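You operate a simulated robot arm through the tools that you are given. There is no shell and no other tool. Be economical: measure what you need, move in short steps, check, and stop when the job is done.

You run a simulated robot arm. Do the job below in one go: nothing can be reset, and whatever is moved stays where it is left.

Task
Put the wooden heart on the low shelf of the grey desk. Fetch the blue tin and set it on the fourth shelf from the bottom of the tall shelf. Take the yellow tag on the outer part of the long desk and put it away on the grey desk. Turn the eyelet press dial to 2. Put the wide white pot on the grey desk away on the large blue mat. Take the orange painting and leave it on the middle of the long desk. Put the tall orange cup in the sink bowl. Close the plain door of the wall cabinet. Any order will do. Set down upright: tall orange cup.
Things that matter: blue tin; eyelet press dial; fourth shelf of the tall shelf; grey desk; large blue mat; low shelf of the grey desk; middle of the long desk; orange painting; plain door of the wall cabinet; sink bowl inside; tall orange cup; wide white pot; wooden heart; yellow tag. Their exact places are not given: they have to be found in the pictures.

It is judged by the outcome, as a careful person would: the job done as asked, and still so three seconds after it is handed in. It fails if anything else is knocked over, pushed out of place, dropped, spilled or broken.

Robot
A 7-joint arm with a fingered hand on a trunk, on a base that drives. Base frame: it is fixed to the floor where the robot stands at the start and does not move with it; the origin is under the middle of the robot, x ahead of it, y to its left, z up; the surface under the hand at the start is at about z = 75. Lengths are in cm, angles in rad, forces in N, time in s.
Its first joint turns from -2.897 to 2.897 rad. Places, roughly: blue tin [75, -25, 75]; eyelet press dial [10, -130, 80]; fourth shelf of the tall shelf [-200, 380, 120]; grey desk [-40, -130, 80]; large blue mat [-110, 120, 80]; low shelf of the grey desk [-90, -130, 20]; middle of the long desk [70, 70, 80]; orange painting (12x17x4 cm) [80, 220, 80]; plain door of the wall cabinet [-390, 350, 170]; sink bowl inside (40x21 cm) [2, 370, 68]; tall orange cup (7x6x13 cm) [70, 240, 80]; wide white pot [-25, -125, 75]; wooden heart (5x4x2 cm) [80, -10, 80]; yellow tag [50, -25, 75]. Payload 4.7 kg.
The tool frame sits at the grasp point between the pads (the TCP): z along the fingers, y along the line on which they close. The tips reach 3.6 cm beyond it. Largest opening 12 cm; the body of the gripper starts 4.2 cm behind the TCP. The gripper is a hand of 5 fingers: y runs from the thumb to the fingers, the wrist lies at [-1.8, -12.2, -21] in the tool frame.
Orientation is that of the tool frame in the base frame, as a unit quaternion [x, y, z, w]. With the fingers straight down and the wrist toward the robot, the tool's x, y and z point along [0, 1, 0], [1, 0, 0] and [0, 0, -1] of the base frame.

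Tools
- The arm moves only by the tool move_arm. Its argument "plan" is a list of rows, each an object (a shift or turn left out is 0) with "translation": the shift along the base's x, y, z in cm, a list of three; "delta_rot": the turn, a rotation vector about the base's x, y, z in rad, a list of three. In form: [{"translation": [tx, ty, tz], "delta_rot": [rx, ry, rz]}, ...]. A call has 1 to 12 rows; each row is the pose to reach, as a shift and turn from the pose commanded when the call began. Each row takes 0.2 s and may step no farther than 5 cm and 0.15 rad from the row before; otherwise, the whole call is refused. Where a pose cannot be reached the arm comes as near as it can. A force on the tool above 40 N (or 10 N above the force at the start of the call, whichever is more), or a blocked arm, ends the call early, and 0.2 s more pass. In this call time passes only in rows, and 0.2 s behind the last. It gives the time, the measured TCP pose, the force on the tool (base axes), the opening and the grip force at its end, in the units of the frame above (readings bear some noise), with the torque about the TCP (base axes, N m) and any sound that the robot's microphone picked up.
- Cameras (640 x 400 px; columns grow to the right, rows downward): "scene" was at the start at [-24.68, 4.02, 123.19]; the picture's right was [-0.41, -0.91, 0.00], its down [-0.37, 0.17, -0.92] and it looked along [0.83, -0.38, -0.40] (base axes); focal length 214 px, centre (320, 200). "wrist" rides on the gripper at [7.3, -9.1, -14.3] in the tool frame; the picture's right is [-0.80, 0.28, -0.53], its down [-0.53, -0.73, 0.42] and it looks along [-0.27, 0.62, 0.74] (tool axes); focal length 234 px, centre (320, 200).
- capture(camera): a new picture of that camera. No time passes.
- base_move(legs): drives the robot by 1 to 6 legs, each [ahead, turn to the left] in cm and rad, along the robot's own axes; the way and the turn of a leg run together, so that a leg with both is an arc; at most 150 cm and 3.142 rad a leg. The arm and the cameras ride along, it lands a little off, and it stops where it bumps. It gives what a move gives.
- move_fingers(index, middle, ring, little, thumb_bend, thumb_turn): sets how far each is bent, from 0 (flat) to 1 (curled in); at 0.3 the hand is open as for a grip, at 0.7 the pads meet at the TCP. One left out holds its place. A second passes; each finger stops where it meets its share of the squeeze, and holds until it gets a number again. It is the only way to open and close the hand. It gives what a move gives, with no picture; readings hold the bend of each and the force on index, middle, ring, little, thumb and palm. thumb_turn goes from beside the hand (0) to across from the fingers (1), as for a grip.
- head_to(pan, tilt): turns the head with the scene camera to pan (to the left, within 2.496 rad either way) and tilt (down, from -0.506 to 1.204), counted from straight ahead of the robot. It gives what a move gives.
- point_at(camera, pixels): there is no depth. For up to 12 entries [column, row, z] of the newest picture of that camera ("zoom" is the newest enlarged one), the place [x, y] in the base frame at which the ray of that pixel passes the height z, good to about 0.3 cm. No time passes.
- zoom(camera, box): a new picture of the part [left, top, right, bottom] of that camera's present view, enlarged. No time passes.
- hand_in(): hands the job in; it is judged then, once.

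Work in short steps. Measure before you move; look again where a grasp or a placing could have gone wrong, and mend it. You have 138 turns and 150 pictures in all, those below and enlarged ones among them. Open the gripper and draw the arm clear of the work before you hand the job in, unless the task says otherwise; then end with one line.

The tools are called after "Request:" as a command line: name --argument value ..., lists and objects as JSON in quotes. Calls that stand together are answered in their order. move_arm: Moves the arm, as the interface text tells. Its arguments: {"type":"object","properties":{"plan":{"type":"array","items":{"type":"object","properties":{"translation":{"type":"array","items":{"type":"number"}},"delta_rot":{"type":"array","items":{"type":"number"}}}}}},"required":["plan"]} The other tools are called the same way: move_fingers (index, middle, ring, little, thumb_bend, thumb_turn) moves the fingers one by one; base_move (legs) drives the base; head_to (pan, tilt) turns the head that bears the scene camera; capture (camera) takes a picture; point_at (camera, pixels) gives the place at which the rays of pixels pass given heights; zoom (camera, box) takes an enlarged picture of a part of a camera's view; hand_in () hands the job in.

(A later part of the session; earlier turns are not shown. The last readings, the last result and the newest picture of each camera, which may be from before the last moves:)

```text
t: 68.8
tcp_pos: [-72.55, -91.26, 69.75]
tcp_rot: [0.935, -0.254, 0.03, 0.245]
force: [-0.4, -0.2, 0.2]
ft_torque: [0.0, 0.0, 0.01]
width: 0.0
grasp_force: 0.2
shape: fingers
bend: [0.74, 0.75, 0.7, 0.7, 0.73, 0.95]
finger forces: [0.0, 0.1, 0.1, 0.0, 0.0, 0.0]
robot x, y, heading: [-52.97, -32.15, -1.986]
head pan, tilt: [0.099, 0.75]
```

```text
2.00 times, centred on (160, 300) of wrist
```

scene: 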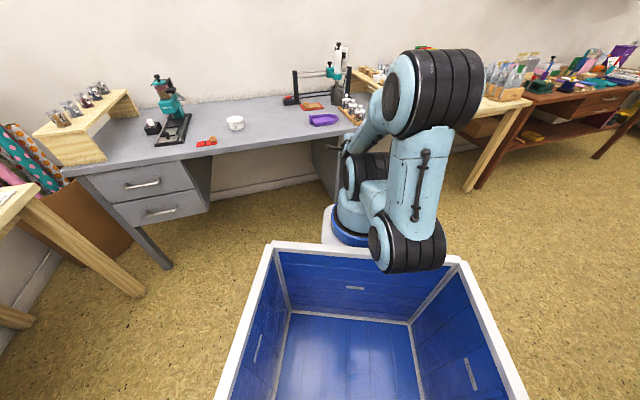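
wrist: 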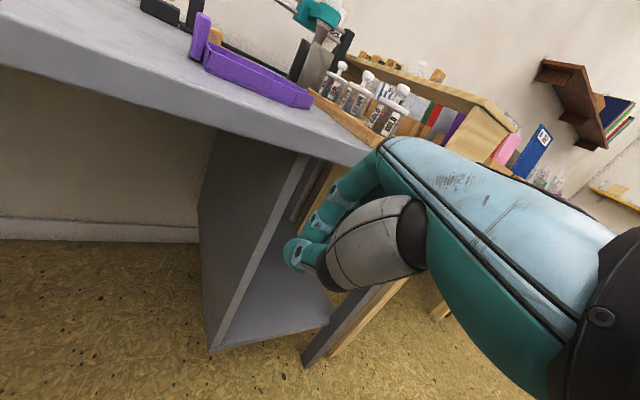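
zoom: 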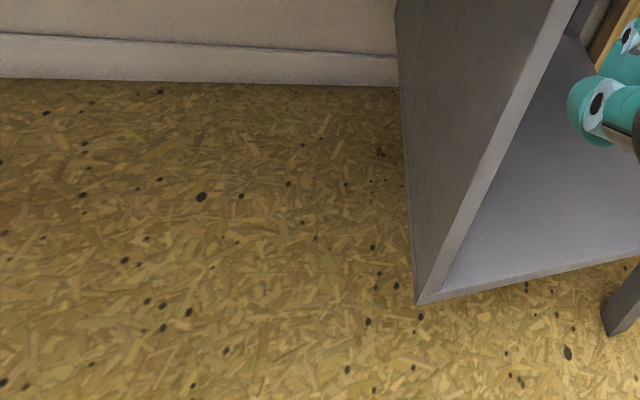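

The elbow folds down onto the tote, so low reach needs a larger distance. I raise the arm again and look for the heart on the floor.

Request:
move_arm --plan '[{"translation": [0, 2, 4]}, {"translation": [0, 4, 8]}, {"translation": [1, 6, 12]}, {"translation": [2, 8, 16]}, {"translation": [3, 10, 20]}, {"translation": [4, 11, 24]}, {"translation": [5, 11, 28]}, {"translation": [6, 11, 32], "delta_rot": [0.12, -0.05, 0]}, {"translation": [7, 11, 36], "delta_rot": [0.24, -0.1, 0]}]'

Request:
capture --camera "wrist"

Request:
capture --camera "scene"

```text
t: 70.8
tcp_pos: [-65.54, -80.17, 105.57]
tcp_rot: [0.955, -0.267, 0.047, 0.118]
force: [0.9, 1.0, -0.2]
ft_torque: [-0.01, 0.0, -0.02]
width: 0.0
grasp_force: 0.0
shape: fingers
bend: [0.74, 0.75, 0.7, 0.7, 0.73, 0.95]
finger forces: [0.1, 0.0, 0.0, 0.1, 0.0, 0.1]
robot x, y, heading: [-52.94, -31.56, -1.984]
head pan, tilt: [0.099, 0.75]
```

```text
115 pictures are left
```

wrist: 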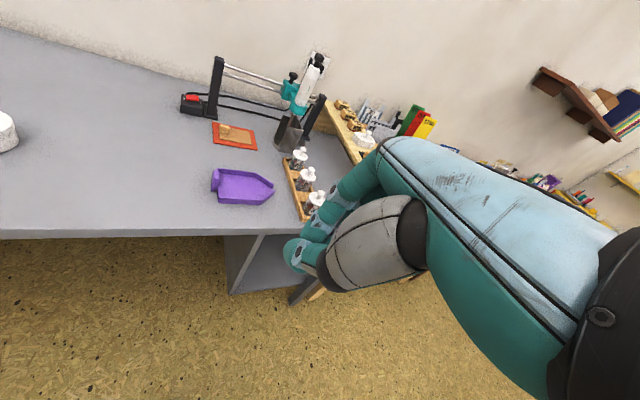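

```text
114 pictures are left
```

scene: 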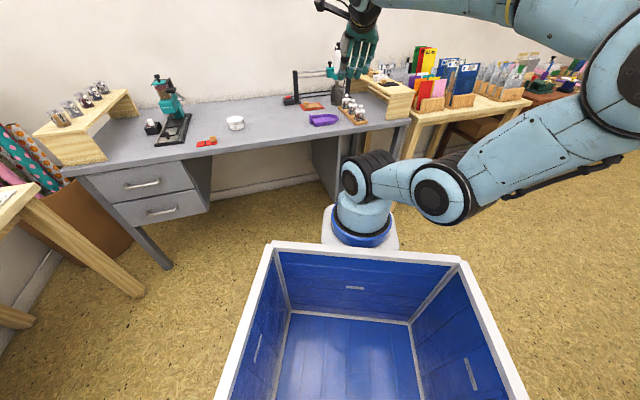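

The heart isn't visible; it's likely hidden behind the pedestal or under the hand. I swing the robot left a little to look again.

Request:
base_move --legs '[[0, 0.6]]'

Request:
head_to --pan -0.5 --tilt 0.75

Request:
capture --camera "scene"

Request:
capture --camera "wrist"

```text
t: 72.8
tcp_pos: [-35.92, -78.97, 105.52]
tcp_rot: [0.991, 0.026, 0.08, 0.1]
force: [-0.2, 0.1, -0.3]
ft_torque: [0.0, 0.0, -0.03]
width: 0.0
grasp_force: 0.0
shape: fingers
bend: [0.74, 0.75, 0.7, 0.7, 0.73, 0.95]
finger forces: [0.1, 0.0, 0.0, 0.1, 0.0, 0.0]
robot x, y, heading: [-52.67, -31.75, -1.383]
head pan, tilt: [0.099, 0.75]
```

```text
t: 73.8
tcp_pos: [-35.99, -78.9, 105.51]
tcp_rot: [0.992, 0.025, 0.079, 0.1]
force: [-0.4, -0.8, 0.1]
ft_torque: [0.02, 0.01, -0.04]
width: 0.0
grasp_force: 0.0
shape: fingers
bend: [0.74, 0.75, 0.7, 0.7, 0.73, 0.95]
finger forces: [0.0, 0.0, 0.0, 0.1, 0.1, 0.1]
robot x, y, heading: [-52.74, -31.58, -1.385]
head pan, tilt: [-0.499, 0.75]
```

```text
113 pictures are left
```

scene: 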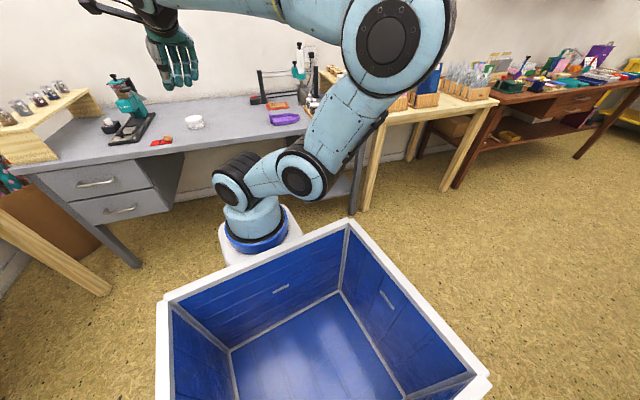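

```text
112 pictures are left
```

wrist: 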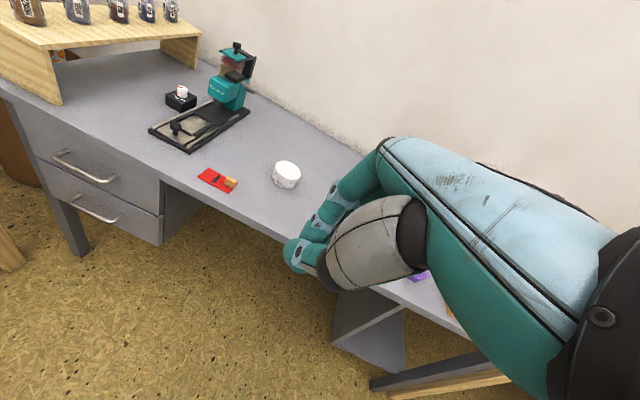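

Request:
base_move --legs '[[0, 1.0]]'

Request:
head_to --pan -1.2 --tilt 0.75

Request:
capture --camera "scene"

```text
t: 76.8
tcp_pos: [-3.88, -42.91, 105.7]
tcp_rot: [0.858, 0.498, 0.118, 0.05]
force: [0.2, 0.6, 0.5]
ft_torque: [-0.02, 0.0, -0.01]
width: 0.0
grasp_force: 0.2
shape: fingers
bend: [0.74, 0.75, 0.7, 0.7, 0.73, 0.95]
finger forces: [0.0, 0.0, 0.1, 0.0, 0.0, 0.0]
robot x, y, heading: [-52.68, -31.9, -0.383]
head pan, tilt: [-0.499, 0.75]
```

```text
t: 77.8
tcp_pos: [-3.91, -42.88, 105.51]
tcp_rot: [0.858, 0.498, 0.118, 0.05]
force: [-0.2, -0.2, -0.3]
ft_torque: [0.02, -0.01, -0.02]
width: 0.0
grasp_force: 0.1
shape: fingers
bend: [0.74, 0.75, 0.7, 0.7, 0.73, 0.95]
finger forces: [0.0, 0.0, 0.1, 0.1, 0.1, 0.0]
robot x, y, heading: [-52.72, -31.57, -0.385]
head pan, tilt: [-1.201, 0.75]
```

```text
111 pictures are left
```

scene: 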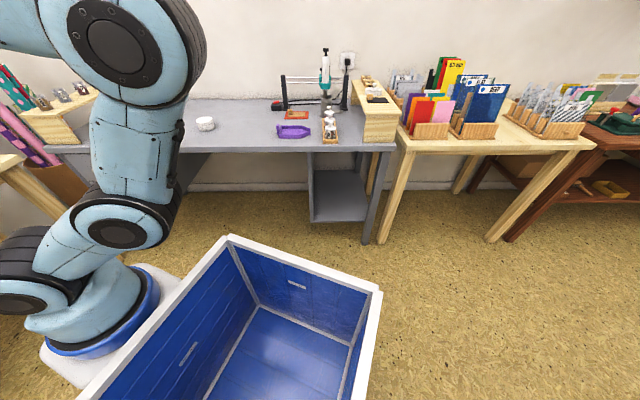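

Request:
zoom --camera "scene" --box '[180, 130, 440, 290]'

Request:
point_at --camera "scene" --pixels '[[230, 232, 0], [380, 285, 0], [310, 240, 0], [310, 220, 20], [365, 220, 20], [360, 243, 0], [320, 200, 20]]'

```text
2.46 times, centred on (310, 210) of scene
```

zoom: 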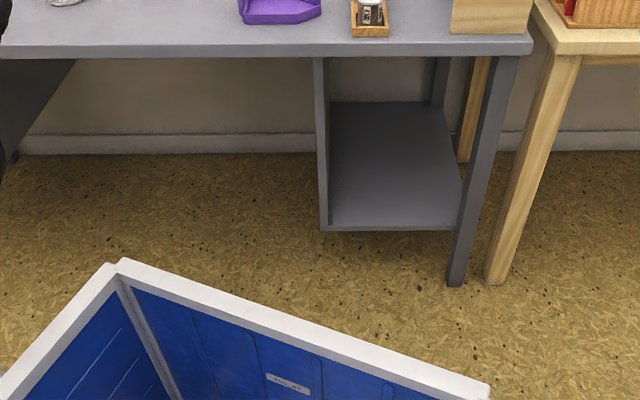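

```text
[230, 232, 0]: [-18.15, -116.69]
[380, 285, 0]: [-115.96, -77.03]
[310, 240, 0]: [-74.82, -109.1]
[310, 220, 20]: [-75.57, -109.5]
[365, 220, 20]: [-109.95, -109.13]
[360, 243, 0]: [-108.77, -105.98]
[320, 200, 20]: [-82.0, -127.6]
```

The tote hides the floor near y≈-90. I drive forward out of the way and look back.

Request:
base_move --legs '[[45, 0]]'

Request:
head_to --pan -2.2 --tilt 0.8

Request:
capture --camera "scene"

```text
t: 80.6
tcp_pos: [38.81, -60.1, 105.62]
tcp_rot: [0.857, 0.499, 0.117, 0.05]
force: [-0.7, -0.7, -0.2]
ft_torque: [-0.01, 0.0, 0.0]
width: 0.0
grasp_force: 0.1
shape: fingers
bend: [0.74, 0.75, 0.7, 0.7, 0.73, 0.95]
finger forces: [0.0, 0.1, 0.0, 0.0, 0.0, 0.0]
robot x, y, heading: [-10.4, -48.68, -0.384]
head pan, tilt: [-1.201, 0.75]
```

```text
t: 81.9
tcp_pos: [38.84, -60.09, 105.57]
tcp_rot: [0.857, 0.499, 0.118, 0.05]
force: [0.0, -0.7, 0.4]
ft_torque: [0.0, 0.01, -0.01]
width: 0.01
grasp_force: 0.1
shape: fingers
bend: [0.74, 0.75, 0.7, 0.7, 0.73, 0.95]
finger forces: [0.0, 0.0, 0.1, 0.0, 0.1, 0.0]
robot x, y, heading: [-10.01, -48.46, -0.384]
head pan, tilt: [-2.201, 0.799]
```

```text
109 pictures are left
```

scene: 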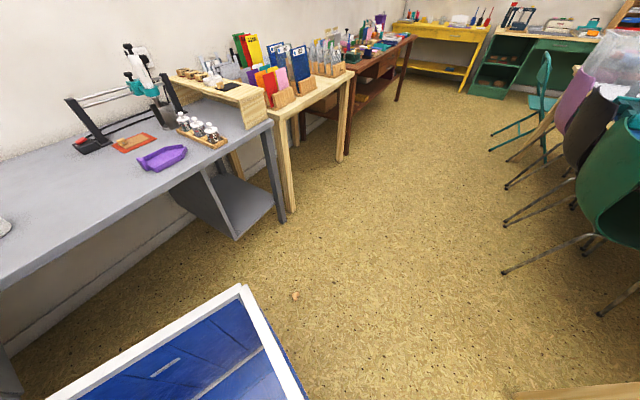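

A small object lies on the floor at (295,297); I zoom and locate it.

Request:
zoom --camera "scene" --box '[265, 277, 325, 317]'

Request:
point_at --camera "scene" --pixels '[[295, 297, 1], [240, 237, 20], [273, 204, 20]]'

```text
10.00 times, centred on (295, 297) of scene
```

zoom: 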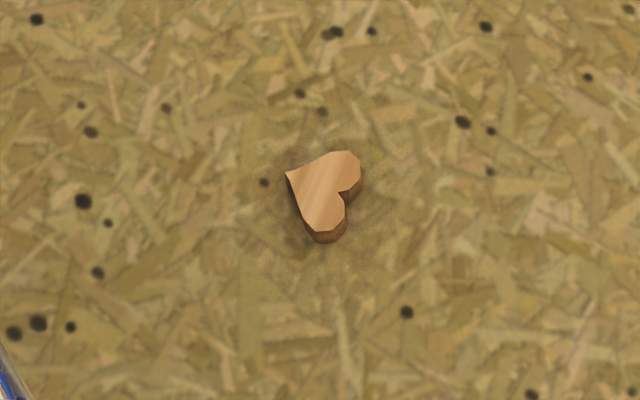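

```text
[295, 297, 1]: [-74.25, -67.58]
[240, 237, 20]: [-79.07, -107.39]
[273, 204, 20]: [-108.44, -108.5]
```

The heart lies at (-74.3,-67.6) on the floor. I'll reach it with an outstretched arm from about (-25,0), where there is room, and later drive forward with the arm low to enter the shelf.

Request:
base_move --legs '[[0, -0.887], [-51, 0], [0, -0.927]]'

Request:
move_fingers --index 0.3 --middle 0.3 --ring 0.3 --little 0.3 --thumb_bend 0.3 --thumb_turn 1.0

Request:
head_to --pan 0.35 --tilt 0.6

Request:
capture --camera "scene"

```text
t: 89.6
tcp_pos: [-48.83, -43.4, 105.48]
tcp_rot: [0.919, -0.373, 0.031, 0.123]
force: [-1.0, -0.1, 0.0]
ft_torque: [-0.01, -0.09, 0.02]
width: 0.01
grasp_force: 0.0
shape: fingers
bend: [0.74, 0.75, 0.7, 0.7, 0.73, 0.95]
finger forces: [0.1, 0.1, 0.0, 0.0, 0.0, 0.0]
robot x, y, heading: [-25.17, 1.1, -2.206]
head pan, tilt: [-2.201, 0.799]
```

```text
t: 90.6
tcp_pos: [-48.85, -43.35, 105.44]
tcp_rot: [0.919, -0.373, 0.033, 0.123]
force: [-0.8, 0.1, 0.2]
ft_torque: [-0.02, 0.01, -0.01]
width: 12.19
grasp_force: 0.1
shape: fingers
bend: [0.3, 0.3, 0.3, 0.3, 0.3, 0.98]
finger forces: [0.1, 0.0, 0.0, 0.0, 0.0, 0.0]
robot x, y, heading: [-25.51, 0.99, -2.207]
head pan, tilt: [-2.201, 0.799]
```

```text
t: 92.9
tcp_pos: [-48.87, -43.38, 105.41]
tcp_rot: [0.919, -0.373, 0.033, 0.123]
force: [0.2, 0.6, 0.1]
ft_torque: [-0.03, 0.0, -0.01]
width: 12.19
grasp_force: 0.2
shape: fingers
bend: [0.3, 0.3, 0.3, 0.3, 0.3, 0.98]
finger forces: [0.0, 0.1, 0.0, 0.1, 0.1, 0.0]
robot x, y, heading: [-25.62, 1.47, -2.208]
head pan, tilt: [0.351, 0.6]
```

```text
107 pictures are left
```

scene: 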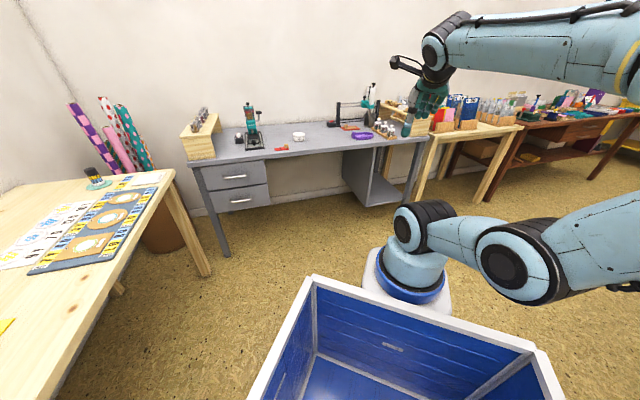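

Request:
move_arm --plan '[{"translation": [-2.5, -2.4, -2], "delta_rot": [0.05, -0.006, 0]}, {"translation": [-5, -4.8, -4], "delta_rot": [0.1, -0.012, 0]}, {"translation": [-7.5, -7.2, -6], "delta_rot": [0.15, -0.018, 0]}, {"translation": [-10, -9.6, -8], "delta_rot": [0.2, -0.025, 0]}, {"translation": [-12.5, -12, -10], "delta_rot": [0.25, -0.031, 0]}, {"translation": [-15, -14.4, -12], "delta_rot": [0.25, -0.031, 0]}, {"translation": [-17.5, -16.8, -14], "delta_rot": [0.25, -0.031, 0]}, {"translation": [-20, -19.2, -17], "delta_rot": [0.25, -0.031, 0]}, {"translation": [-22.5, -21.6, -20], "delta_rot": [0.25, -0.031, 0]}, {"translation": [-25, -24, -23], "delta_rot": [0.25, -0.031, 0]}, {"translation": [-25, -24, -28], "delta_rot": [0.25, -0.031, 0]}, {"translation": [-25, -24, -33], "delta_rot": [0.25, -0.031, 0]}]'

Request:
capture --camera "wrist"

Request:
capture --camera "scene"

```text
t: 95.5
tcp_pos: [-73.58, -67.46, 72.54]
tcp_rot: [0.927, -0.375, -0.001, 0.003]
force: [0.3, 0.2, -0.4]
ft_torque: [0.03, 0.02, -0.02]
width: 12.17
grasp_force: 0.0
shape: fingers
bend: [0.3, 0.3, 0.3, 0.3, 0.3, 0.98]
finger forces: [0.0, 0.0, 0.1, 0.0, 0.1, 0.0]
robot x, y, heading: [-25.6, 1.12, -2.209]
head pan, tilt: [0.351, 0.6]
```

```text
106 pictures are left
```

wrist: 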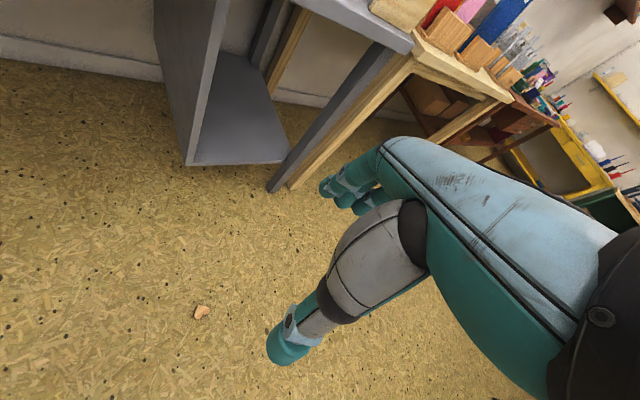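

```text
105 pictures are left
```

scene: 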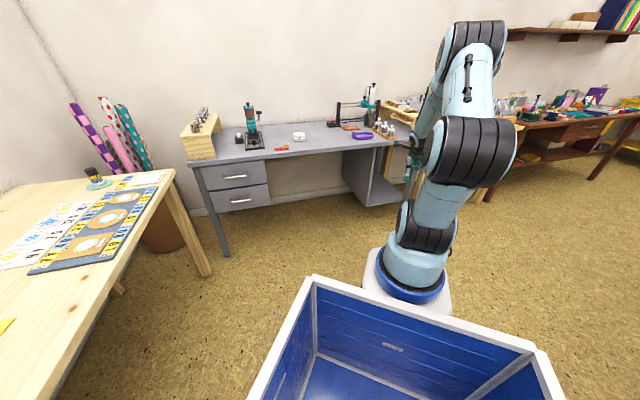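

The arm is well posed. I continue straight down and measure the heart at (201,312).

Request:
point_at --camera "wrist" --pixels '[[201, 312, 2]]'

Request:
move_arm --plan '[{"translation": [0, 0, -5]}, {"translation": [0, 0, -10]}, {"translation": [0, 0, -15]}, {"translation": [0, 0, -20]}, {"translation": [0, 0, -25]}, {"translation": [0, 0, -30]}, {"translation": [0, 0, -35]}, {"translation": [0, 0, -40]}, {"translation": [0, 0, -45]}, {"translation": [0, 0, -50]}]'

Request:
capture --camera "wrist"

```text
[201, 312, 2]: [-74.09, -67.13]
```

```text
t: 97.7
tcp_pos: [-74.07, -67.48, 22.64]
tcp_rot: [0.927, -0.376, 0.0, 0.004]
force: [0.1, -0.8, 0.4]
ft_torque: [0.09, -0.05, -0.03]
width: 12.19
grasp_force: 0.0
shape: fingers
bend: [0.3, 0.3, 0.3, 0.3, 0.3, 0.98]
finger forces: [0.1, 0.0, 0.1, 0.0, 0.0, 0.0]
robot x, y, heading: [-25.82, 1.08, -2.211]
head pan, tilt: [0.351, 0.6]
```

```text
104 pictures are left
```

wrist: 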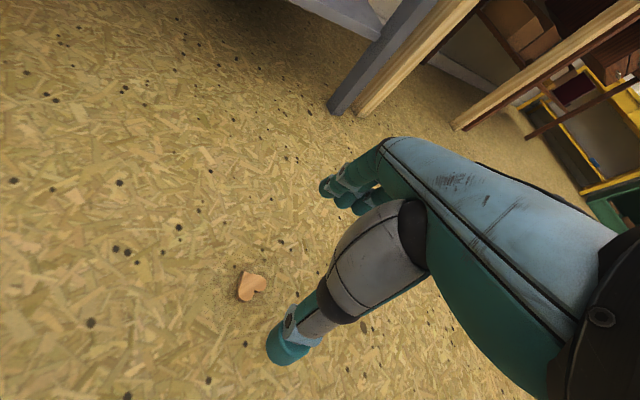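

The reach is fine. I zoom on the heart at (251,285) for its orientation.

Request:
zoom --camera "wrist" --box '[211, 250, 291, 320]'

```text
5.71 times, centred on (251, 285) of wrist
```

zoom: 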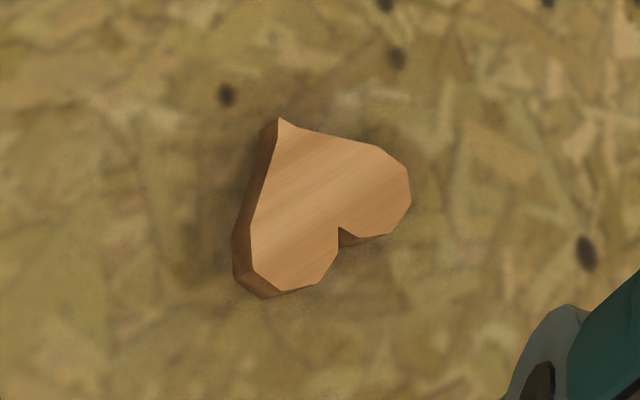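

Request:
point_at --camera "zoom" --pixels '[[280, 120, 2], [340, 228, 2], [410, 190, 2], [375, 147, 2], [390, 234, 2], [280, 290, 2], [252, 240, 2], [318, 282, 2]]'

```text
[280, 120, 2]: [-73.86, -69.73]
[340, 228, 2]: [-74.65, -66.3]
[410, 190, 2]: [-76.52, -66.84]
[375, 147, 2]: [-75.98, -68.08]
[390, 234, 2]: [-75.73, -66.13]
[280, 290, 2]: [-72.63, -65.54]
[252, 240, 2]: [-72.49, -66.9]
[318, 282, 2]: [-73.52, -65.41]
```

The heart's lobe flats are near (-76.25,-67.4) and (-72.55,-66.2), so I'll grip across them: midpoint (-74.4,-66.8), turn -0.58. I go down to just above the floor.

Request:
move_arm --plan '[{"translation": [-0.3, 0.7, -4], "delta_rot": [0, 0, -0.145]}, {"translation": [-0.3, 0.7, -8], "delta_rot": [0, 0, -0.29]}, {"translation": [-0.3, 0.7, -12], "delta_rot": [0, 0, -0.435]}, {"translation": [-0.3, 0.7, -15], "delta_rot": [0, 0, -0.58]}, {"translation": [-0.3, 0.7, -17.3], "delta_rot": [0, 0, -0.58]}, {"translation": [-0.3, 0.7, -18.2], "delta_rot": [0, 0, -0.58]}]'

Request:
capture --camera "wrist"

```text
t: 99.1
tcp_pos: [-74.18, -66.7, 4.34]
tcp_rot: [0.781, -0.625, -0.001, 0.001]
force: [0.3, -0.5, 0.1]
ft_torque: [0.01, -0.03, 0.01]
width: 12.21
grasp_force: 0.1
shape: fingers
bend: [0.3, 0.3, 0.3, 0.3, 0.3, 0.98]
finger forces: [0.1, 0.0, 0.0, 0.0, 0.1, 0.0]
robot x, y, heading: [-25.54, 1.21, -2.207]
head pan, tilt: [0.351, 0.6]
```

```text
102 pictures are left
```

wrist: 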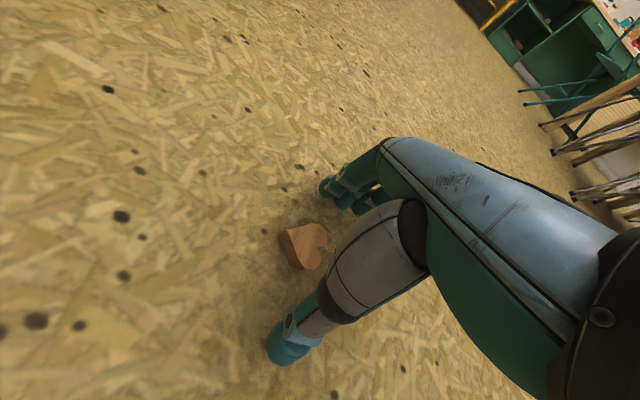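

The heart is between thumb and fingers. I close with a moderate squeeze.

Request:
move_fingers --index 0.7 --middle 0.7 --ring 0.7 --little 0.7 --thumb_bend 0.7

Request:
zoom --camera "wrist" --box '[240, 150, 400, 350]'

```text
t: 100.1
tcp_pos: [-74.14, -66.69, 4.47]
tcp_rot: [0.781, -0.625, 0.0, 0.002]
force: [-1.3, 0.1, 0.0]
ft_torque: [-0.03, -0.03, 0.0]
width: 3.97
grasp_force: 13.0
shape: fingers
bend: [0.59, 0.66, 0.7, 0.7, 0.59, 1.0]
finger forces: [9.5, 4.5, 0.1, 0.0, 12.4, 0.0]
robot x, y, heading: [-25.31, 1.14, -2.208]
head pan, tilt: [0.351, 0.6]
```

```text
2.00 times, centred on (320, 250) of wrist
```

zoom: 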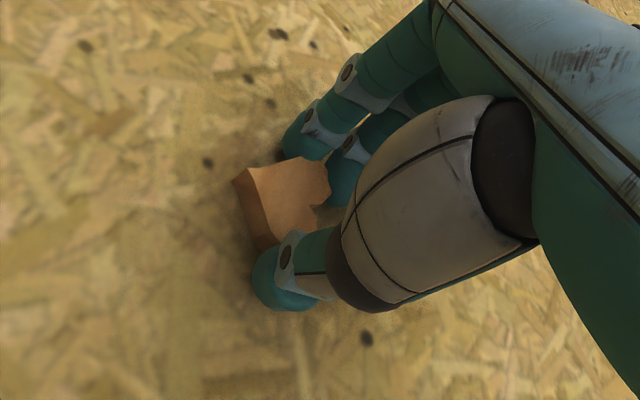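

A good 4 cm wide grip. I lift, turn the wrist back behind the hand, and check.

Request:
move_arm --plan '[{"translation": [0, 0, 2]}, {"translation": [0, 0, 6], "delta_rot": [0, 0, 0.13]}, {"translation": [0, 0, 10], "delta_rot": [0, 0, 0.26]}, {"translation": [0, 0, 14], "delta_rot": [0, 0, 0.39]}, {"translation": [0, 0, 18], "delta_rot": [0, 0, 0.52]}, {"translation": [0, 0, 22], "delta_rot": [0, 0, 0.65]}, {"translation": [0, 0, 26], "delta_rot": [0, 0, 0.78]}, {"translation": [0, 0, 30], "delta_rot": [0, 0, 0.78]}]'

Request:
move_arm --plan '[{"translation": [0, 0, 0.5], "delta_rot": [-0.1, 0.06, 0]}, {"translation": [0, 0, 1], "delta_rot": [-0.2, 0.12, 0]}, {"translation": [0, 0, 1], "delta_rot": [-0.3, 0.18, 0]}]'

Request:
capture --camera "wrist"

Request:
capture --camera "scene"

```text
t: 101.9
tcp_pos: [-66.74, -70.74, 34.17]
tcp_rot: [0.951, -0.309, 0.0, 0.01]
force: [-4.4, -9.3, 14.5]
ft_torque: [0.94, -0.23, 0.13]
width: 3.92
grasp_force: 13.3
shape: fingers
bend: [0.6, 0.67, 0.7, 0.7, 0.59, 1.0]
finger forces: [9.8, 4.7, 0.1, 0.0, 12.2, 0.0]
out of reach, approached as far as the arm can: row 3, 4, 5, 6, 7, 8
robot x, y, heading: [-25.71, 1.41, -2.211]
head pan, tilt: [0.351, 0.6]
```

```text
t: 102.7
tcp_pos: [-67.73, -72.48, 35.42]
tcp_rot: [0.939, -0.298, -0.077, 0.154]
force: [0.6, -0.9, -0.2]
ft_torque: [0.02, -0.02, -0.01]
width: 3.89
grasp_force: 13.3
shape: fingers
bend: [0.6, 0.67, 0.7, 0.7, 0.59, 1.0]
finger forces: [9.7, 4.8, 0.0, 0.0, 12.0, 0.0]
out of reach, approached as far as the arm can: row 1, 2, 3
robot x, y, heading: [-25.53, 1.05, -2.205]
head pan, tilt: [0.351, 0.6]
```

```text
100 pictures are left
```

wrist: 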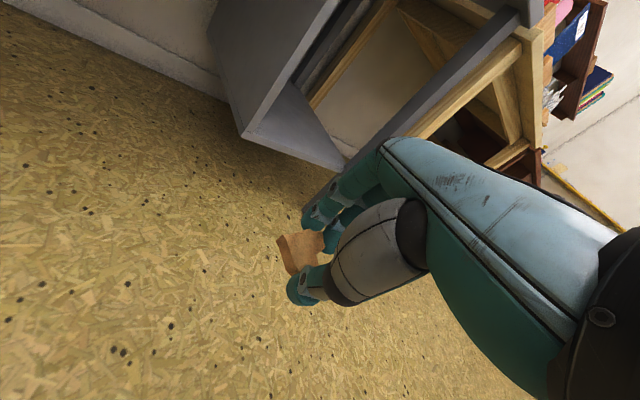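

```text
99 pictures are left
```

scene: 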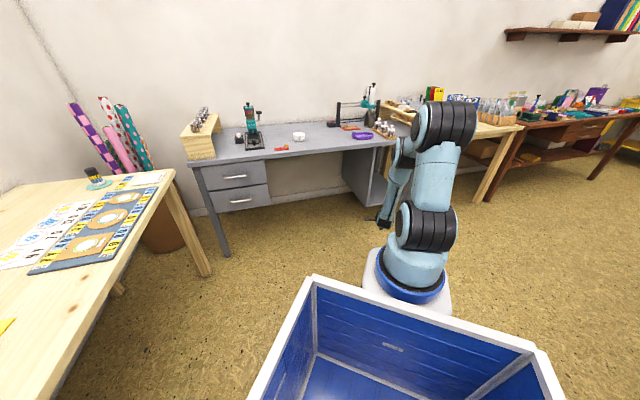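

The heart is held well. To keep the forearm clear of the desk edge I tilt the fingers farther forward and stretch the arm out a little more.

Request:
move_arm --plan '[{"translation": [-1, -1.4, 0], "delta_rot": [-0.08, 0.057, 0]}, {"translation": [-2, -2.8, -1], "delta_rot": [-0.16, 0.115, 0]}, {"translation": [-3, -4.2, -2], "delta_rot": [-0.24, 0.17, 0]}, {"translation": [-4, -5.6, -3], "delta_rot": [-0.32, 0.23, 0]}, {"translation": [-5, -7, -4], "delta_rot": [-0.32, 0.23, 0]}, {"translation": [-6, -8.4, -4], "delta_rot": [-0.32, 0.23, 0]}]'

Request:
capture --camera "scene"

Request:
capture --camera "wrist"

```text
t: 104.1
tcp_pos: [-72.65, -81.38, 31.26]
tcp_rot: [0.885, -0.295, -0.136, 0.333]
force: [-0.1, -0.6, 0.1]
ft_torque: [0.02, 0.04, -0.05]
width: 3.9
grasp_force: 12.9
shape: fingers
bend: [0.6, 0.67, 0.7, 0.7, 0.59, 1.0]
finger forces: [9.7, 4.7, 0.1, 0.0, 12.0, 0.0]
out of reach, approached as far as the arm can: row 2, 3, 4, 5, 6
robot x, y, heading: [-25.49, 1.14, -2.206]
head pan, tilt: [0.351, 0.6]
```

```text
98 pictures are left
```

scene: 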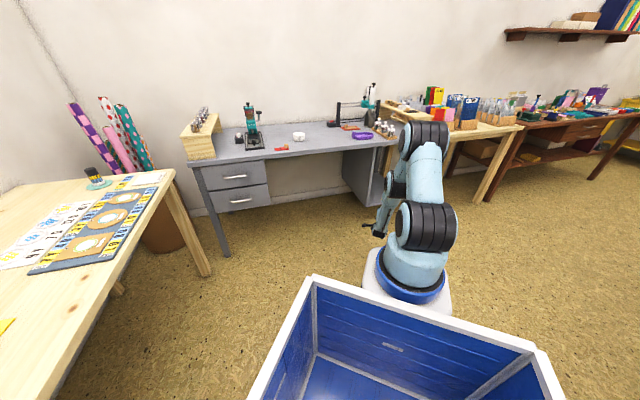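

```text
97 pictures are left
```

wrist: 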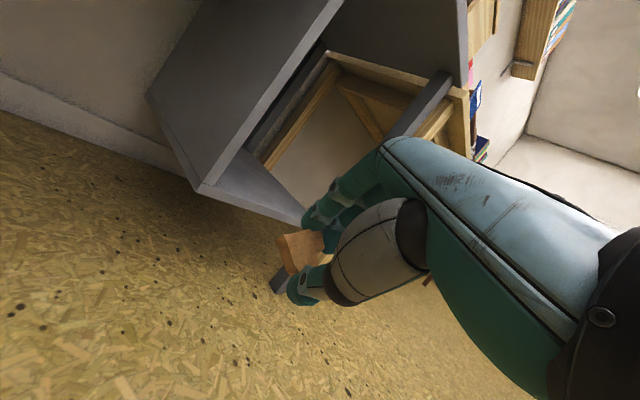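

The hand is at radius 95, z 31 and the arm is flatter. I drive 39 cm straight ahead to bring the heart over the low shelf.

Request:
base_move --legs '[[30, 0]]'

Request:
capture --camera "wrist"

Request:
capture --camera "scene"

```text
t: 106.2
tcp_pos: [-90.97, -105.52, 31.22]
tcp_rot: [0.885, -0.296, -0.137, 0.331]
force: [0.9, 0.1, -0.2]
ft_torque: [0.03, -0.03, -0.02]
width: 3.89
grasp_force: 13.3
shape: fingers
bend: [0.6, 0.67, 0.7, 0.7, 0.59, 1.0]
finger forces: [9.7, 4.7, 0.0, 0.0, 12.0, 0.0]
robot x, y, heading: [-43.68, -22.78, -2.212]
head pan, tilt: [0.351, 0.6]
```

```text
96 pictures are left
```

wrist: 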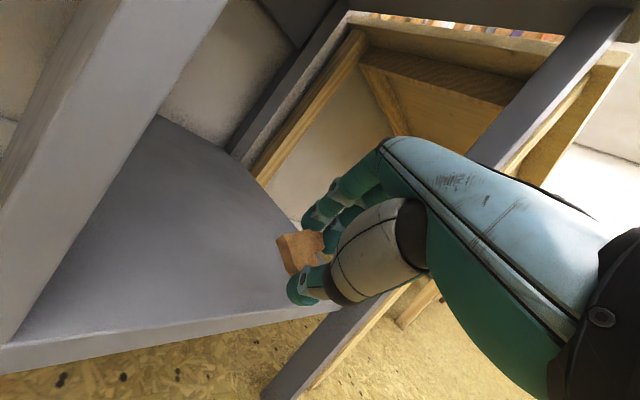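

```text
95 pictures are left
```

scene: 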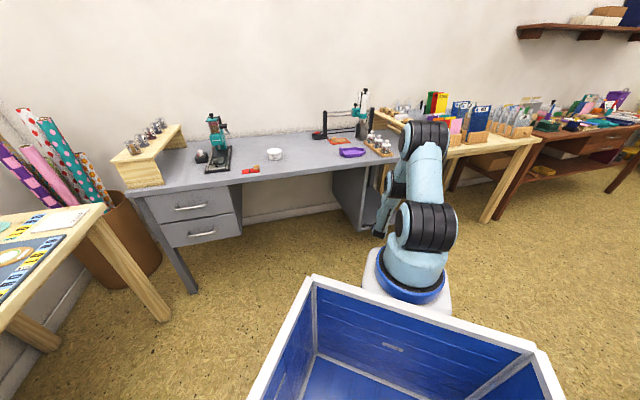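

All clear. I drive 9 cm more.

Request:
base_move --legs '[[9, 0]]'

Request:
capture --camera "wrist"

```text
t: 107.3
tcp_pos: [-96.38, -112.78, 31.16]
tcp_rot: [0.885, -0.296, -0.137, 0.331]
force: [-0.1, 0.7, 0.0]
ft_torque: [-0.01, 0.01, 0.0]
width: 3.9
grasp_force: 13.1
shape: fingers
bend: [0.6, 0.67, 0.7, 0.7, 0.59, 1.0]
finger forces: [9.7, 4.7, 0.1, 0.1, 12.1, 0.1]
robot x, y, heading: [-49.26, -30.65, -2.208]
head pan, tilt: [0.351, 0.6]
```

```text
94 pictures are left
```

wrist: 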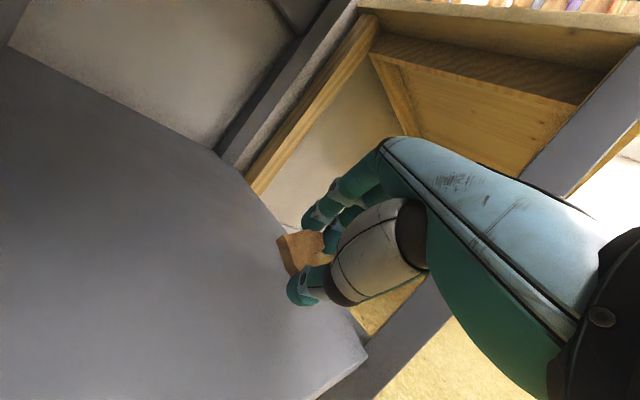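

Request:
point_at --camera "wrist" --pixels '[[366, 352, 20], [300, 258, 20], [250, 195, 20], [296, 255, 29], [320, 395, 20], [290, 240, 29]]'

```text
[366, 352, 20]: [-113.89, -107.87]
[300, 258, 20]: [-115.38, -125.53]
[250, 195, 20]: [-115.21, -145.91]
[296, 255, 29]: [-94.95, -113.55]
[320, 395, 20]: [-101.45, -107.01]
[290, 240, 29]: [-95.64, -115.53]
```

The heart is at about (-95.5,-114.5), well inside the shelf board (front y -107, right edge x -114). I lower until contact.

Request:
move_arm --plan '[{"translation": [0, 0, -2]}, {"translation": [0, 0, -4]}, {"translation": [0, 0, -5]}, {"translation": [0, 0, -6]}, {"translation": [0, 0, -6.7]}, {"translation": [0, 0, -7.4]}, {"translation": [0, 0, -8]}]'

Request:
capture --camera "wrist"

```text
t: 108.3
tcp_pos: [-96.66, -113.5, 26.18]
tcp_rot: [0.883, -0.296, -0.138, 0.339]
force: [0.7, 2.4, 21.3]
ft_torque: [-0.03, 0.15, -0.03]
width: 3.81
grasp_force: 34.0
shape: fingers
bend: [0.52, 0.67, 0.7, 0.7, 0.68, 1.0]
finger forces: [19.4, 9.3, 0.0, 0.1, 39.6, 0.1]
robot x, y, heading: [-49.33, -30.47, -2.21]
head pan, tilt: [0.351, 0.6]
stopped in row 5: the force on the tool passed its limit at 42 N (the readings are from after the stop); the commanded pose is now the measured one
```

```text
93 pictures are left
```

wrist: 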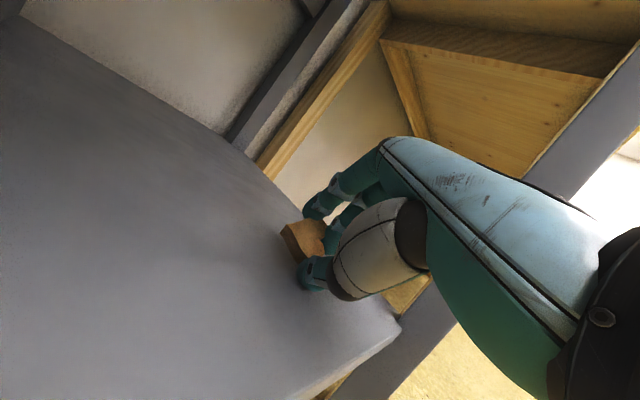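

Contact. I raise half a centimetre and open the hand gently.

Request:
move_arm --plan '[{"translation": [0, 0, 0.6]}]'

Request:
move_fingers --index 0.5 --middle 0.5 --ring 0.5 --little 0.5 --thumb_bend 0.55

Request:
capture --camera "wrist"

```text
t: 108.7
tcp_pos: [-96.66, -113.24, 26.44]
tcp_rot: [0.883, -0.296, -0.138, 0.337]
force: [-3.1, -2.3, 8.4]
ft_torque: [-0.16, 0.15, 0.01]
width: 3.83
grasp_force: 23.0
shape: fingers
bend: [0.53, 0.68, 0.7, 0.7, 0.66, 1.0]
finger forces: [16.4, 6.7, 0.0, 0.0, 22.9, 0.0]
robot x, y, heading: [-49.45, -30.26, -2.207]
head pan, tilt: [0.351, 0.6]
```

```text
t: 109.7
tcp_pos: [-96.64, -113.36, 26.53]
tcp_rot: [0.883, -0.296, -0.138, 0.336]
force: [0.4, 2.0, 11.9]
ft_torque: [0.05, 0.07, -0.01]
width: 4.24
grasp_force: 6.2
shape: fingers
bend: [0.5, 0.5, 0.5, 0.5, 0.62, 1.0]
finger forces: [0.0, 0.0, 0.0, 0.0, 12.1, 0.0]
robot x, y, heading: [-48.99, -30.68, -2.213]
head pan, tilt: [0.351, 0.6]
```

```text
92 pictures are left
```

wrist: 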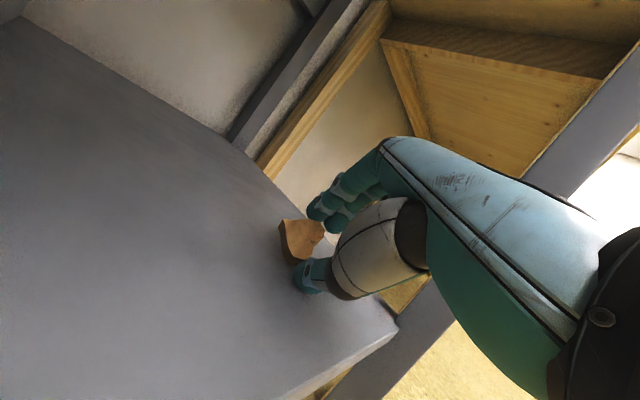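

The fingers have let go; the thumb presses the board. I open fully while lifting slowly, then back away.

Request:
move_arm --plan '[{"translation": [0, 0, 0.8]}, {"translation": [0.3, 0.4, 1.6]}]'

Request:
move_fingers --index 0.3 --middle 0.3 --ring 0.3 --little 0.3 --thumb_bend 0.4

Request:
capture --camera "wrist"

```text
t: 110.3
tcp_pos: [-96.21, -112.78, 27.87]
tcp_rot: [0.884, -0.295, -0.138, 0.334]
force: [0.5, 0.0, -0.4]
ft_torque: [0.03, 0.03, -0.03]
width: 5.5
grasp_force: 0.0
shape: fingers
bend: [0.5, 0.5, 0.5, 0.5, 0.55, 1.0]
finger forces: [0.1, 0.0, 0.0, 0.1, 0.0, 0.1]
robot x, y, heading: [-49.14, -30.21, -2.213]
head pan, tilt: [0.351, 0.6]
```

```text
t: 111.3
tcp_pos: [-96.32, -112.91, 27.94]
tcp_rot: [0.884, -0.296, -0.137, 0.336]
force: [-1.7, -2.4, 11.1]
ft_torque: [-0.09, -0.02, 0.02]
width: 9.26
grasp_force: 5.8
shape: fingers
bend: [0.3, 0.3, 0.3, 0.3, 0.48, 1.0]
finger forces: [0.1, 0.0, 0.0, 0.0, 11.6, 0.1]
robot x, y, heading: [-49.14, -30.37, -2.206]
head pan, tilt: [0.351, 0.6]
```

```text
91 pictures are left
```

wrist: 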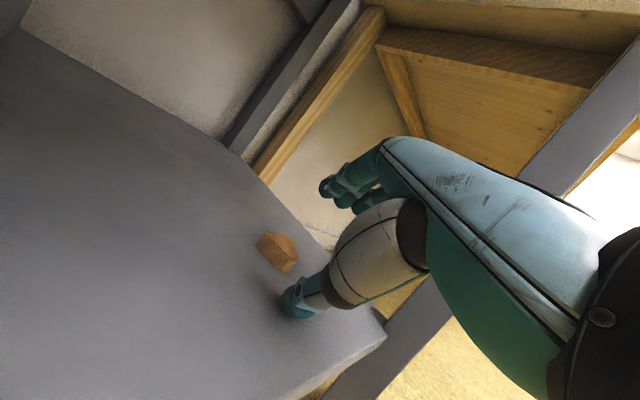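

The heart lies flat on the shelf. I lift the hand clear and drive back out.

Request:
move_arm --plan '[{"translation": [0, 0, 2]}, {"translation": [0, 0, 5]}, {"translation": [0, 0, 8]}]'

Request:
base_move --legs '[[-40, 0]]'

Request:
zoom --camera "wrist" --box '[150, 0, 410, 220]'

```text
t: 112.1
tcp_pos: [-96.3, -112.85, 35.96]
tcp_rot: [0.884, -0.296, -0.137, 0.335]
force: [0.8, 1.1, -0.5]
ft_torque: [-0.04, 0.02, 0.0]
width: 10.72
grasp_force: 0.1
shape: fingers
bend: [0.3, 0.3, 0.3, 0.3, 0.4, 0.99]
finger forces: [0.0, 0.0, 0.0, 0.1, 0.0, 0.1]
robot x, y, heading: [-48.98, -30.27, -2.214]
head pan, tilt: [0.351, 0.6]
```

```text
t: 114.6
tcp_pos: [-72.22, -80.32, 36.03]
tcp_rot: [0.883, -0.297, -0.139, 0.336]
force: [-0.3, 0.1, -0.1]
ft_torque: [-0.01, -0.01, 0.01]
width: 10.74
grasp_force: 0.0
shape: fingers
bend: [0.3, 0.3, 0.3, 0.3, 0.4, 0.99]
finger forces: [0.1, 0.1, 0.1, 0.1, 0.1, 0.0]
robot x, y, heading: [-24.65, 1.76, -2.209]
head pan, tilt: [0.351, 0.6]
```

```text
1.82 times, centred on (280, 110) of wrist
```

zoom: 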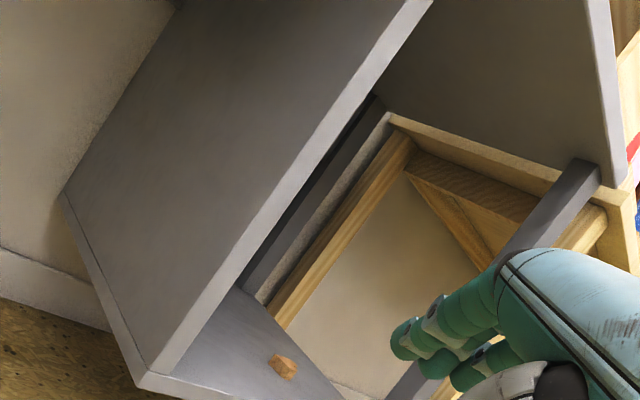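

The heart is safely on the low shelf. Next the yellow tag: I raise and draw in the arm, upright the tool, then turn to the long desk.

Request:
move_arm --plan '[{"translation": [0.5, 0.6, 4.5], "delta_rot": [0.047, -0.041, 0]}, {"translation": [1, 1.2, 9], "delta_rot": [0.094, -0.082, 0]}, {"translation": [1.5, 1.8, 13.5], "delta_rot": [0.14, -0.122, 0]}, {"translation": [2, 2.4, 18], "delta_rot": [0.187, -0.163, 0]}, {"translation": [3, 4, 22.5], "delta_rot": [0.234, -0.204, 0]}, {"translation": [4, 5.4, 27], "delta_rot": [0.28, -0.245, 0]}, {"translation": [5.2, 7, 31.5], "delta_rot": [0.327, -0.285, 0]}, {"translation": [6.5, 8.6, 36], "delta_rot": [0.374, -0.326, 0]}, {"translation": [7.8, 10.2, 40.5], "delta_rot": [0.42, -0.367, 0]}, {"translation": [9, 11.8, 45], "delta_rot": [0.468, -0.41, 0]}, {"translation": [10.3, 13.4, 49.5], "delta_rot": [0.515, -0.45, 0]}, {"translation": [11.6, 15, 54], "delta_rot": [0.561, -0.489, 0]}]'

Request:
move_arm --plan '[{"translation": [1.2, 1.6, 4]}, {"translation": [2.4, 3.2, 8]}, {"translation": [3.6, 4.8, 12]}, {"translation": [4.8, 6.4, 15]}]'

Request:
move_fingers --thumb_bend 0.3

Request:
base_move --legs '[[0, 2.0], [18, 0.2]]'

```text
t: 117.2
tcp_pos: [-60.65, -65.62, 90.01]
tcp_rot: [0.948, -0.319, 0.002, -0.002]
force: [-0.8, -0.1, -0.3]
ft_torque: [-0.01, -0.01, -0.01]
width: 10.77
grasp_force: 0.1
shape: fingers
bend: [0.3, 0.3, 0.3, 0.3, 0.4, 0.99]
finger forces: [0.0, 0.1, 0.0, 0.0, 0.0, 0.0]
robot x, y, heading: [-24.92, 1.74, -2.214]
head pan, tilt: [0.351, 0.6]
```

```text
t: 118.2
tcp_pos: [-55.87, -59.17, 105.06]
tcp_rot: [0.948, -0.319, 0.001, -0.002]
force: [0.8, -0.1, 0.2]
ft_torque: [0.03, -0.04, 0.01]
width: 10.76
grasp_force: 0.0
shape: fingers
bend: [0.3, 0.3, 0.3, 0.3, 0.4, 0.99]
finger forces: [0.0, 0.1, 0.0, 0.1, 0.0, 0.0]
robot x, y, heading: [-24.84, 1.69, -2.217]
head pan, tilt: [0.351, 0.6]
```

```text
t: 119.2
tcp_pos: [-55.88, -59.07, 105.08]
tcp_rot: [0.948, -0.318, 0.001, 0.0]
force: [0.6, 0.8, 0.1]
ft_torque: [0.04, 0.02, 0.0]
width: 12.24
grasp_force: 0.0
shape: fingers
bend: [0.3, 0.3, 0.3, 0.3, 0.3, 0.98]
finger forces: [0.0, 0.0, 0.1, 0.1, 0.0, 0.0]
robot x, y, heading: [-25.07, 2.22, -2.215]
head pan, tilt: [0.351, 0.6]
```

```text
t: 125.5
tcp_pos: [60.54, 11.45, 105.07]
tcp_rot: [0.712, 0.702, 0.001, -0.001]
force: [0.1, -0.2, -0.3]
ft_torque: [-0.01, -0.02, 0.03]
width: 12.24
grasp_force: 0.1
shape: fingers
bend: [0.3, 0.3, 0.3, 0.3, 0.3, 0.98]
finger forces: [0.0, 0.1, 0.0, 0.0, 0.1, 0.0]
robot x, y, heading: [-7.17, 0.19, -0.011]
head pan, tilt: [0.351, 0.6]
```

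Now I move the hand over the tag's wooden knob near (56.4,-18.8).

Request:
move_arm --plan '[{"translation": [-0.5, -4.5, -1]}, {"translation": [-1, -9, -2]}, {"translation": [-1.5, -13.5, -4]}, {"translation": [-2, -18, -6]}, {"translation": [-2.5, -22.5, -8]}, {"translation": [-3.3, -26.5, -10]}, {"translation": [-4, -30, -13]}]'

Request:
zoom --camera "wrist" --box '[160, 220, 320, 340]'

```text
t: 127.1
tcp_pos: [56.71, -18.53, 92.2]
tcp_rot: [0.712, 0.702, 0.002, 0.0]
force: [-0.8, 1.1, 0.7]
ft_torque: [0.0, -0.02, 0.02]
width: 12.23
grasp_force: 0.0
shape: fingers
bend: [0.3, 0.3, 0.3, 0.3, 0.3, 0.98]
finger forces: [0.0, 0.1, 0.0, 0.1, 0.1, 0.0]
robot x, y, heading: [-6.81, 0.16, -0.004]
head pan, tilt: [0.351, 0.6]
```

```text
3.33 times, centred on (240, 280) of wrist
```

zoom: 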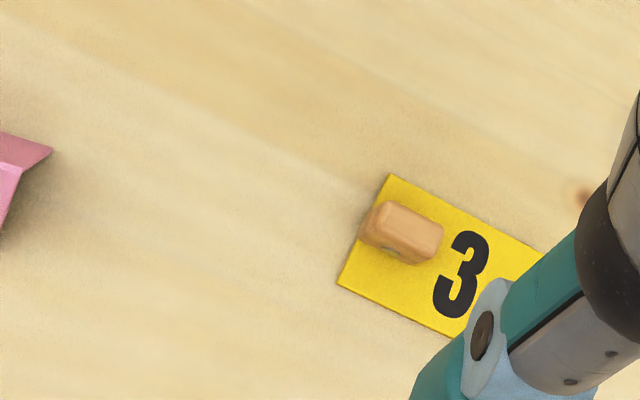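

Request:
point_at --camera "zoom" --pixels '[[383, 201, 77.5], [443, 228, 77.5], [363, 238, 76], [432, 264, 75.5], [337, 283, 75], [391, 174, 75], [446, 338, 75], [543, 252, 75], [430, 245, 77]]'

```text
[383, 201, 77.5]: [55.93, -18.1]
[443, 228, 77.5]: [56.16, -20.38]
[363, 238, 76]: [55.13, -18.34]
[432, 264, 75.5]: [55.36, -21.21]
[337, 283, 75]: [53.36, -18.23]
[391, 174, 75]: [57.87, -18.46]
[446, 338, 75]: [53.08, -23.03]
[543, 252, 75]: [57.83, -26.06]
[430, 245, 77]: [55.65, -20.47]
```

The knob is a bar along y centred near (55.7,-19.7). I descend over it, closing line along x.

Request:
move_arm --plan '[{"translation": [-0.9, -1.0, -4]}, {"translation": [-0.9, -1.0, -8]}, {"translation": [-0.9, -1.0, -11]}, {"translation": [-0.9, -1.0, -12.7]}]'

Request:
move_fingers --index 0.72 --middle 0.72 --ring 0.55 --little 0.55 --thumb_bend 0.7

Request:
zoom --camera "wrist" --box '[200, 180, 400, 330]'

```text
t: 128.1
tcp_pos: [55.69, -19.42, 79.52]
tcp_rot: [0.712, 0.703, 0.001, -0.001]
force: [-0.1, 0.5, 0.3]
ft_torque: [-0.01, 0.0, -0.01]
width: 12.25
grasp_force: 0.1
shape: fingers
bend: [0.3, 0.3, 0.3, 0.3, 0.3, 0.98]
finger forces: [0.0, 0.0, 0.0, 0.0, 0.0, 0.0]
robot x, y, heading: [-6.8, 0.11, -0.009]
head pan, tilt: [0.351, 0.6]
```

```text
t: 129.1
tcp_pos: [55.78, -19.54, 79.39]
tcp_rot: [0.712, 0.702, 0.0, -0.001]
force: [0.8, -0.2, 2.7]
ft_torque: [0.05, 0.02, -0.03]
width: 1.27
grasp_force: 7.5
shape: fingers
bend: [0.71, 0.71, 0.55, 0.55, 0.66, 1.0]
finger forces: [4.7, 3.0, 0.0, 0.0, 6.6, 0.0]
robot x, y, heading: [-6.99, -0.17, -0.011]
head pan, tilt: [0.351, 0.6]
```

```text
2.67 times, centred on (300, 255) of wrist
```

zoom: 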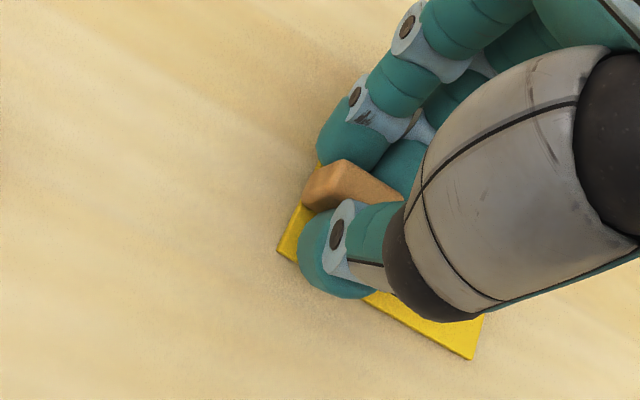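

The knob is pinched at 1.3 cm. I add a little squeeze, lift and check.

Request:
move_fingers --index 0.75 --middle 0.75 --thumb_bend 0.71

Request:
move_arm --plan '[{"translation": [0, 0, 2]}, {"translation": [0, 0, 6]}, {"translation": [0, 0, 10]}, {"translation": [0, 0, 14]}, {"translation": [0, 0, 18]}, {"translation": [0, 0, 22]}, {"translation": [0, 0, 26]}]'

Request:
zoom --camera "wrist" --box '[200, 180, 400, 330]'

```text
t: 130.1
tcp_pos: [55.63, -19.44, 79.42]
tcp_rot: [0.712, 0.702, 0.001, 0.0]
force: [0.3, -0.4, -0.3]
ft_torque: [0.02, 0.03, 0.04]
width: 0.73
grasp_force: 8.2
shape: fingers
bend: [0.74, 0.74, 0.55, 0.55, 0.65, 1.0]
finger forces: [4.1, 4.3, 0.0, 0.0, 8.1, 0.1]
robot x, y, heading: [-6.7, 0.08, -0.005]
head pan, tilt: [0.351, 0.6]
```

```text
t: 131.7
tcp_pos: [55.59, -19.58, 105.49]
tcp_rot: [0.712, 0.702, 0.0, -0.001]
force: [0.0, -0.2, -0.5]
ft_torque: [0.03, 0.01, 0.01]
width: 0.72
grasp_force: 7.9
shape: fingers
bend: [0.74, 0.74, 0.55, 0.55, 0.65, 1.0]
finger forces: [4.0, 3.9, 0.1, 0.0, 8.1, 0.1]
robot x, y, heading: [-6.74, 0.3, -0.009]
head pan, tilt: [0.351, 0.6]
```

```text
2.67 times, centred on (300, 255) of wrist
```

zoom: 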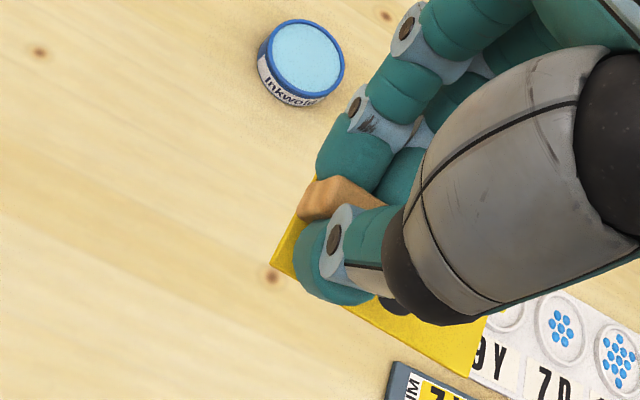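

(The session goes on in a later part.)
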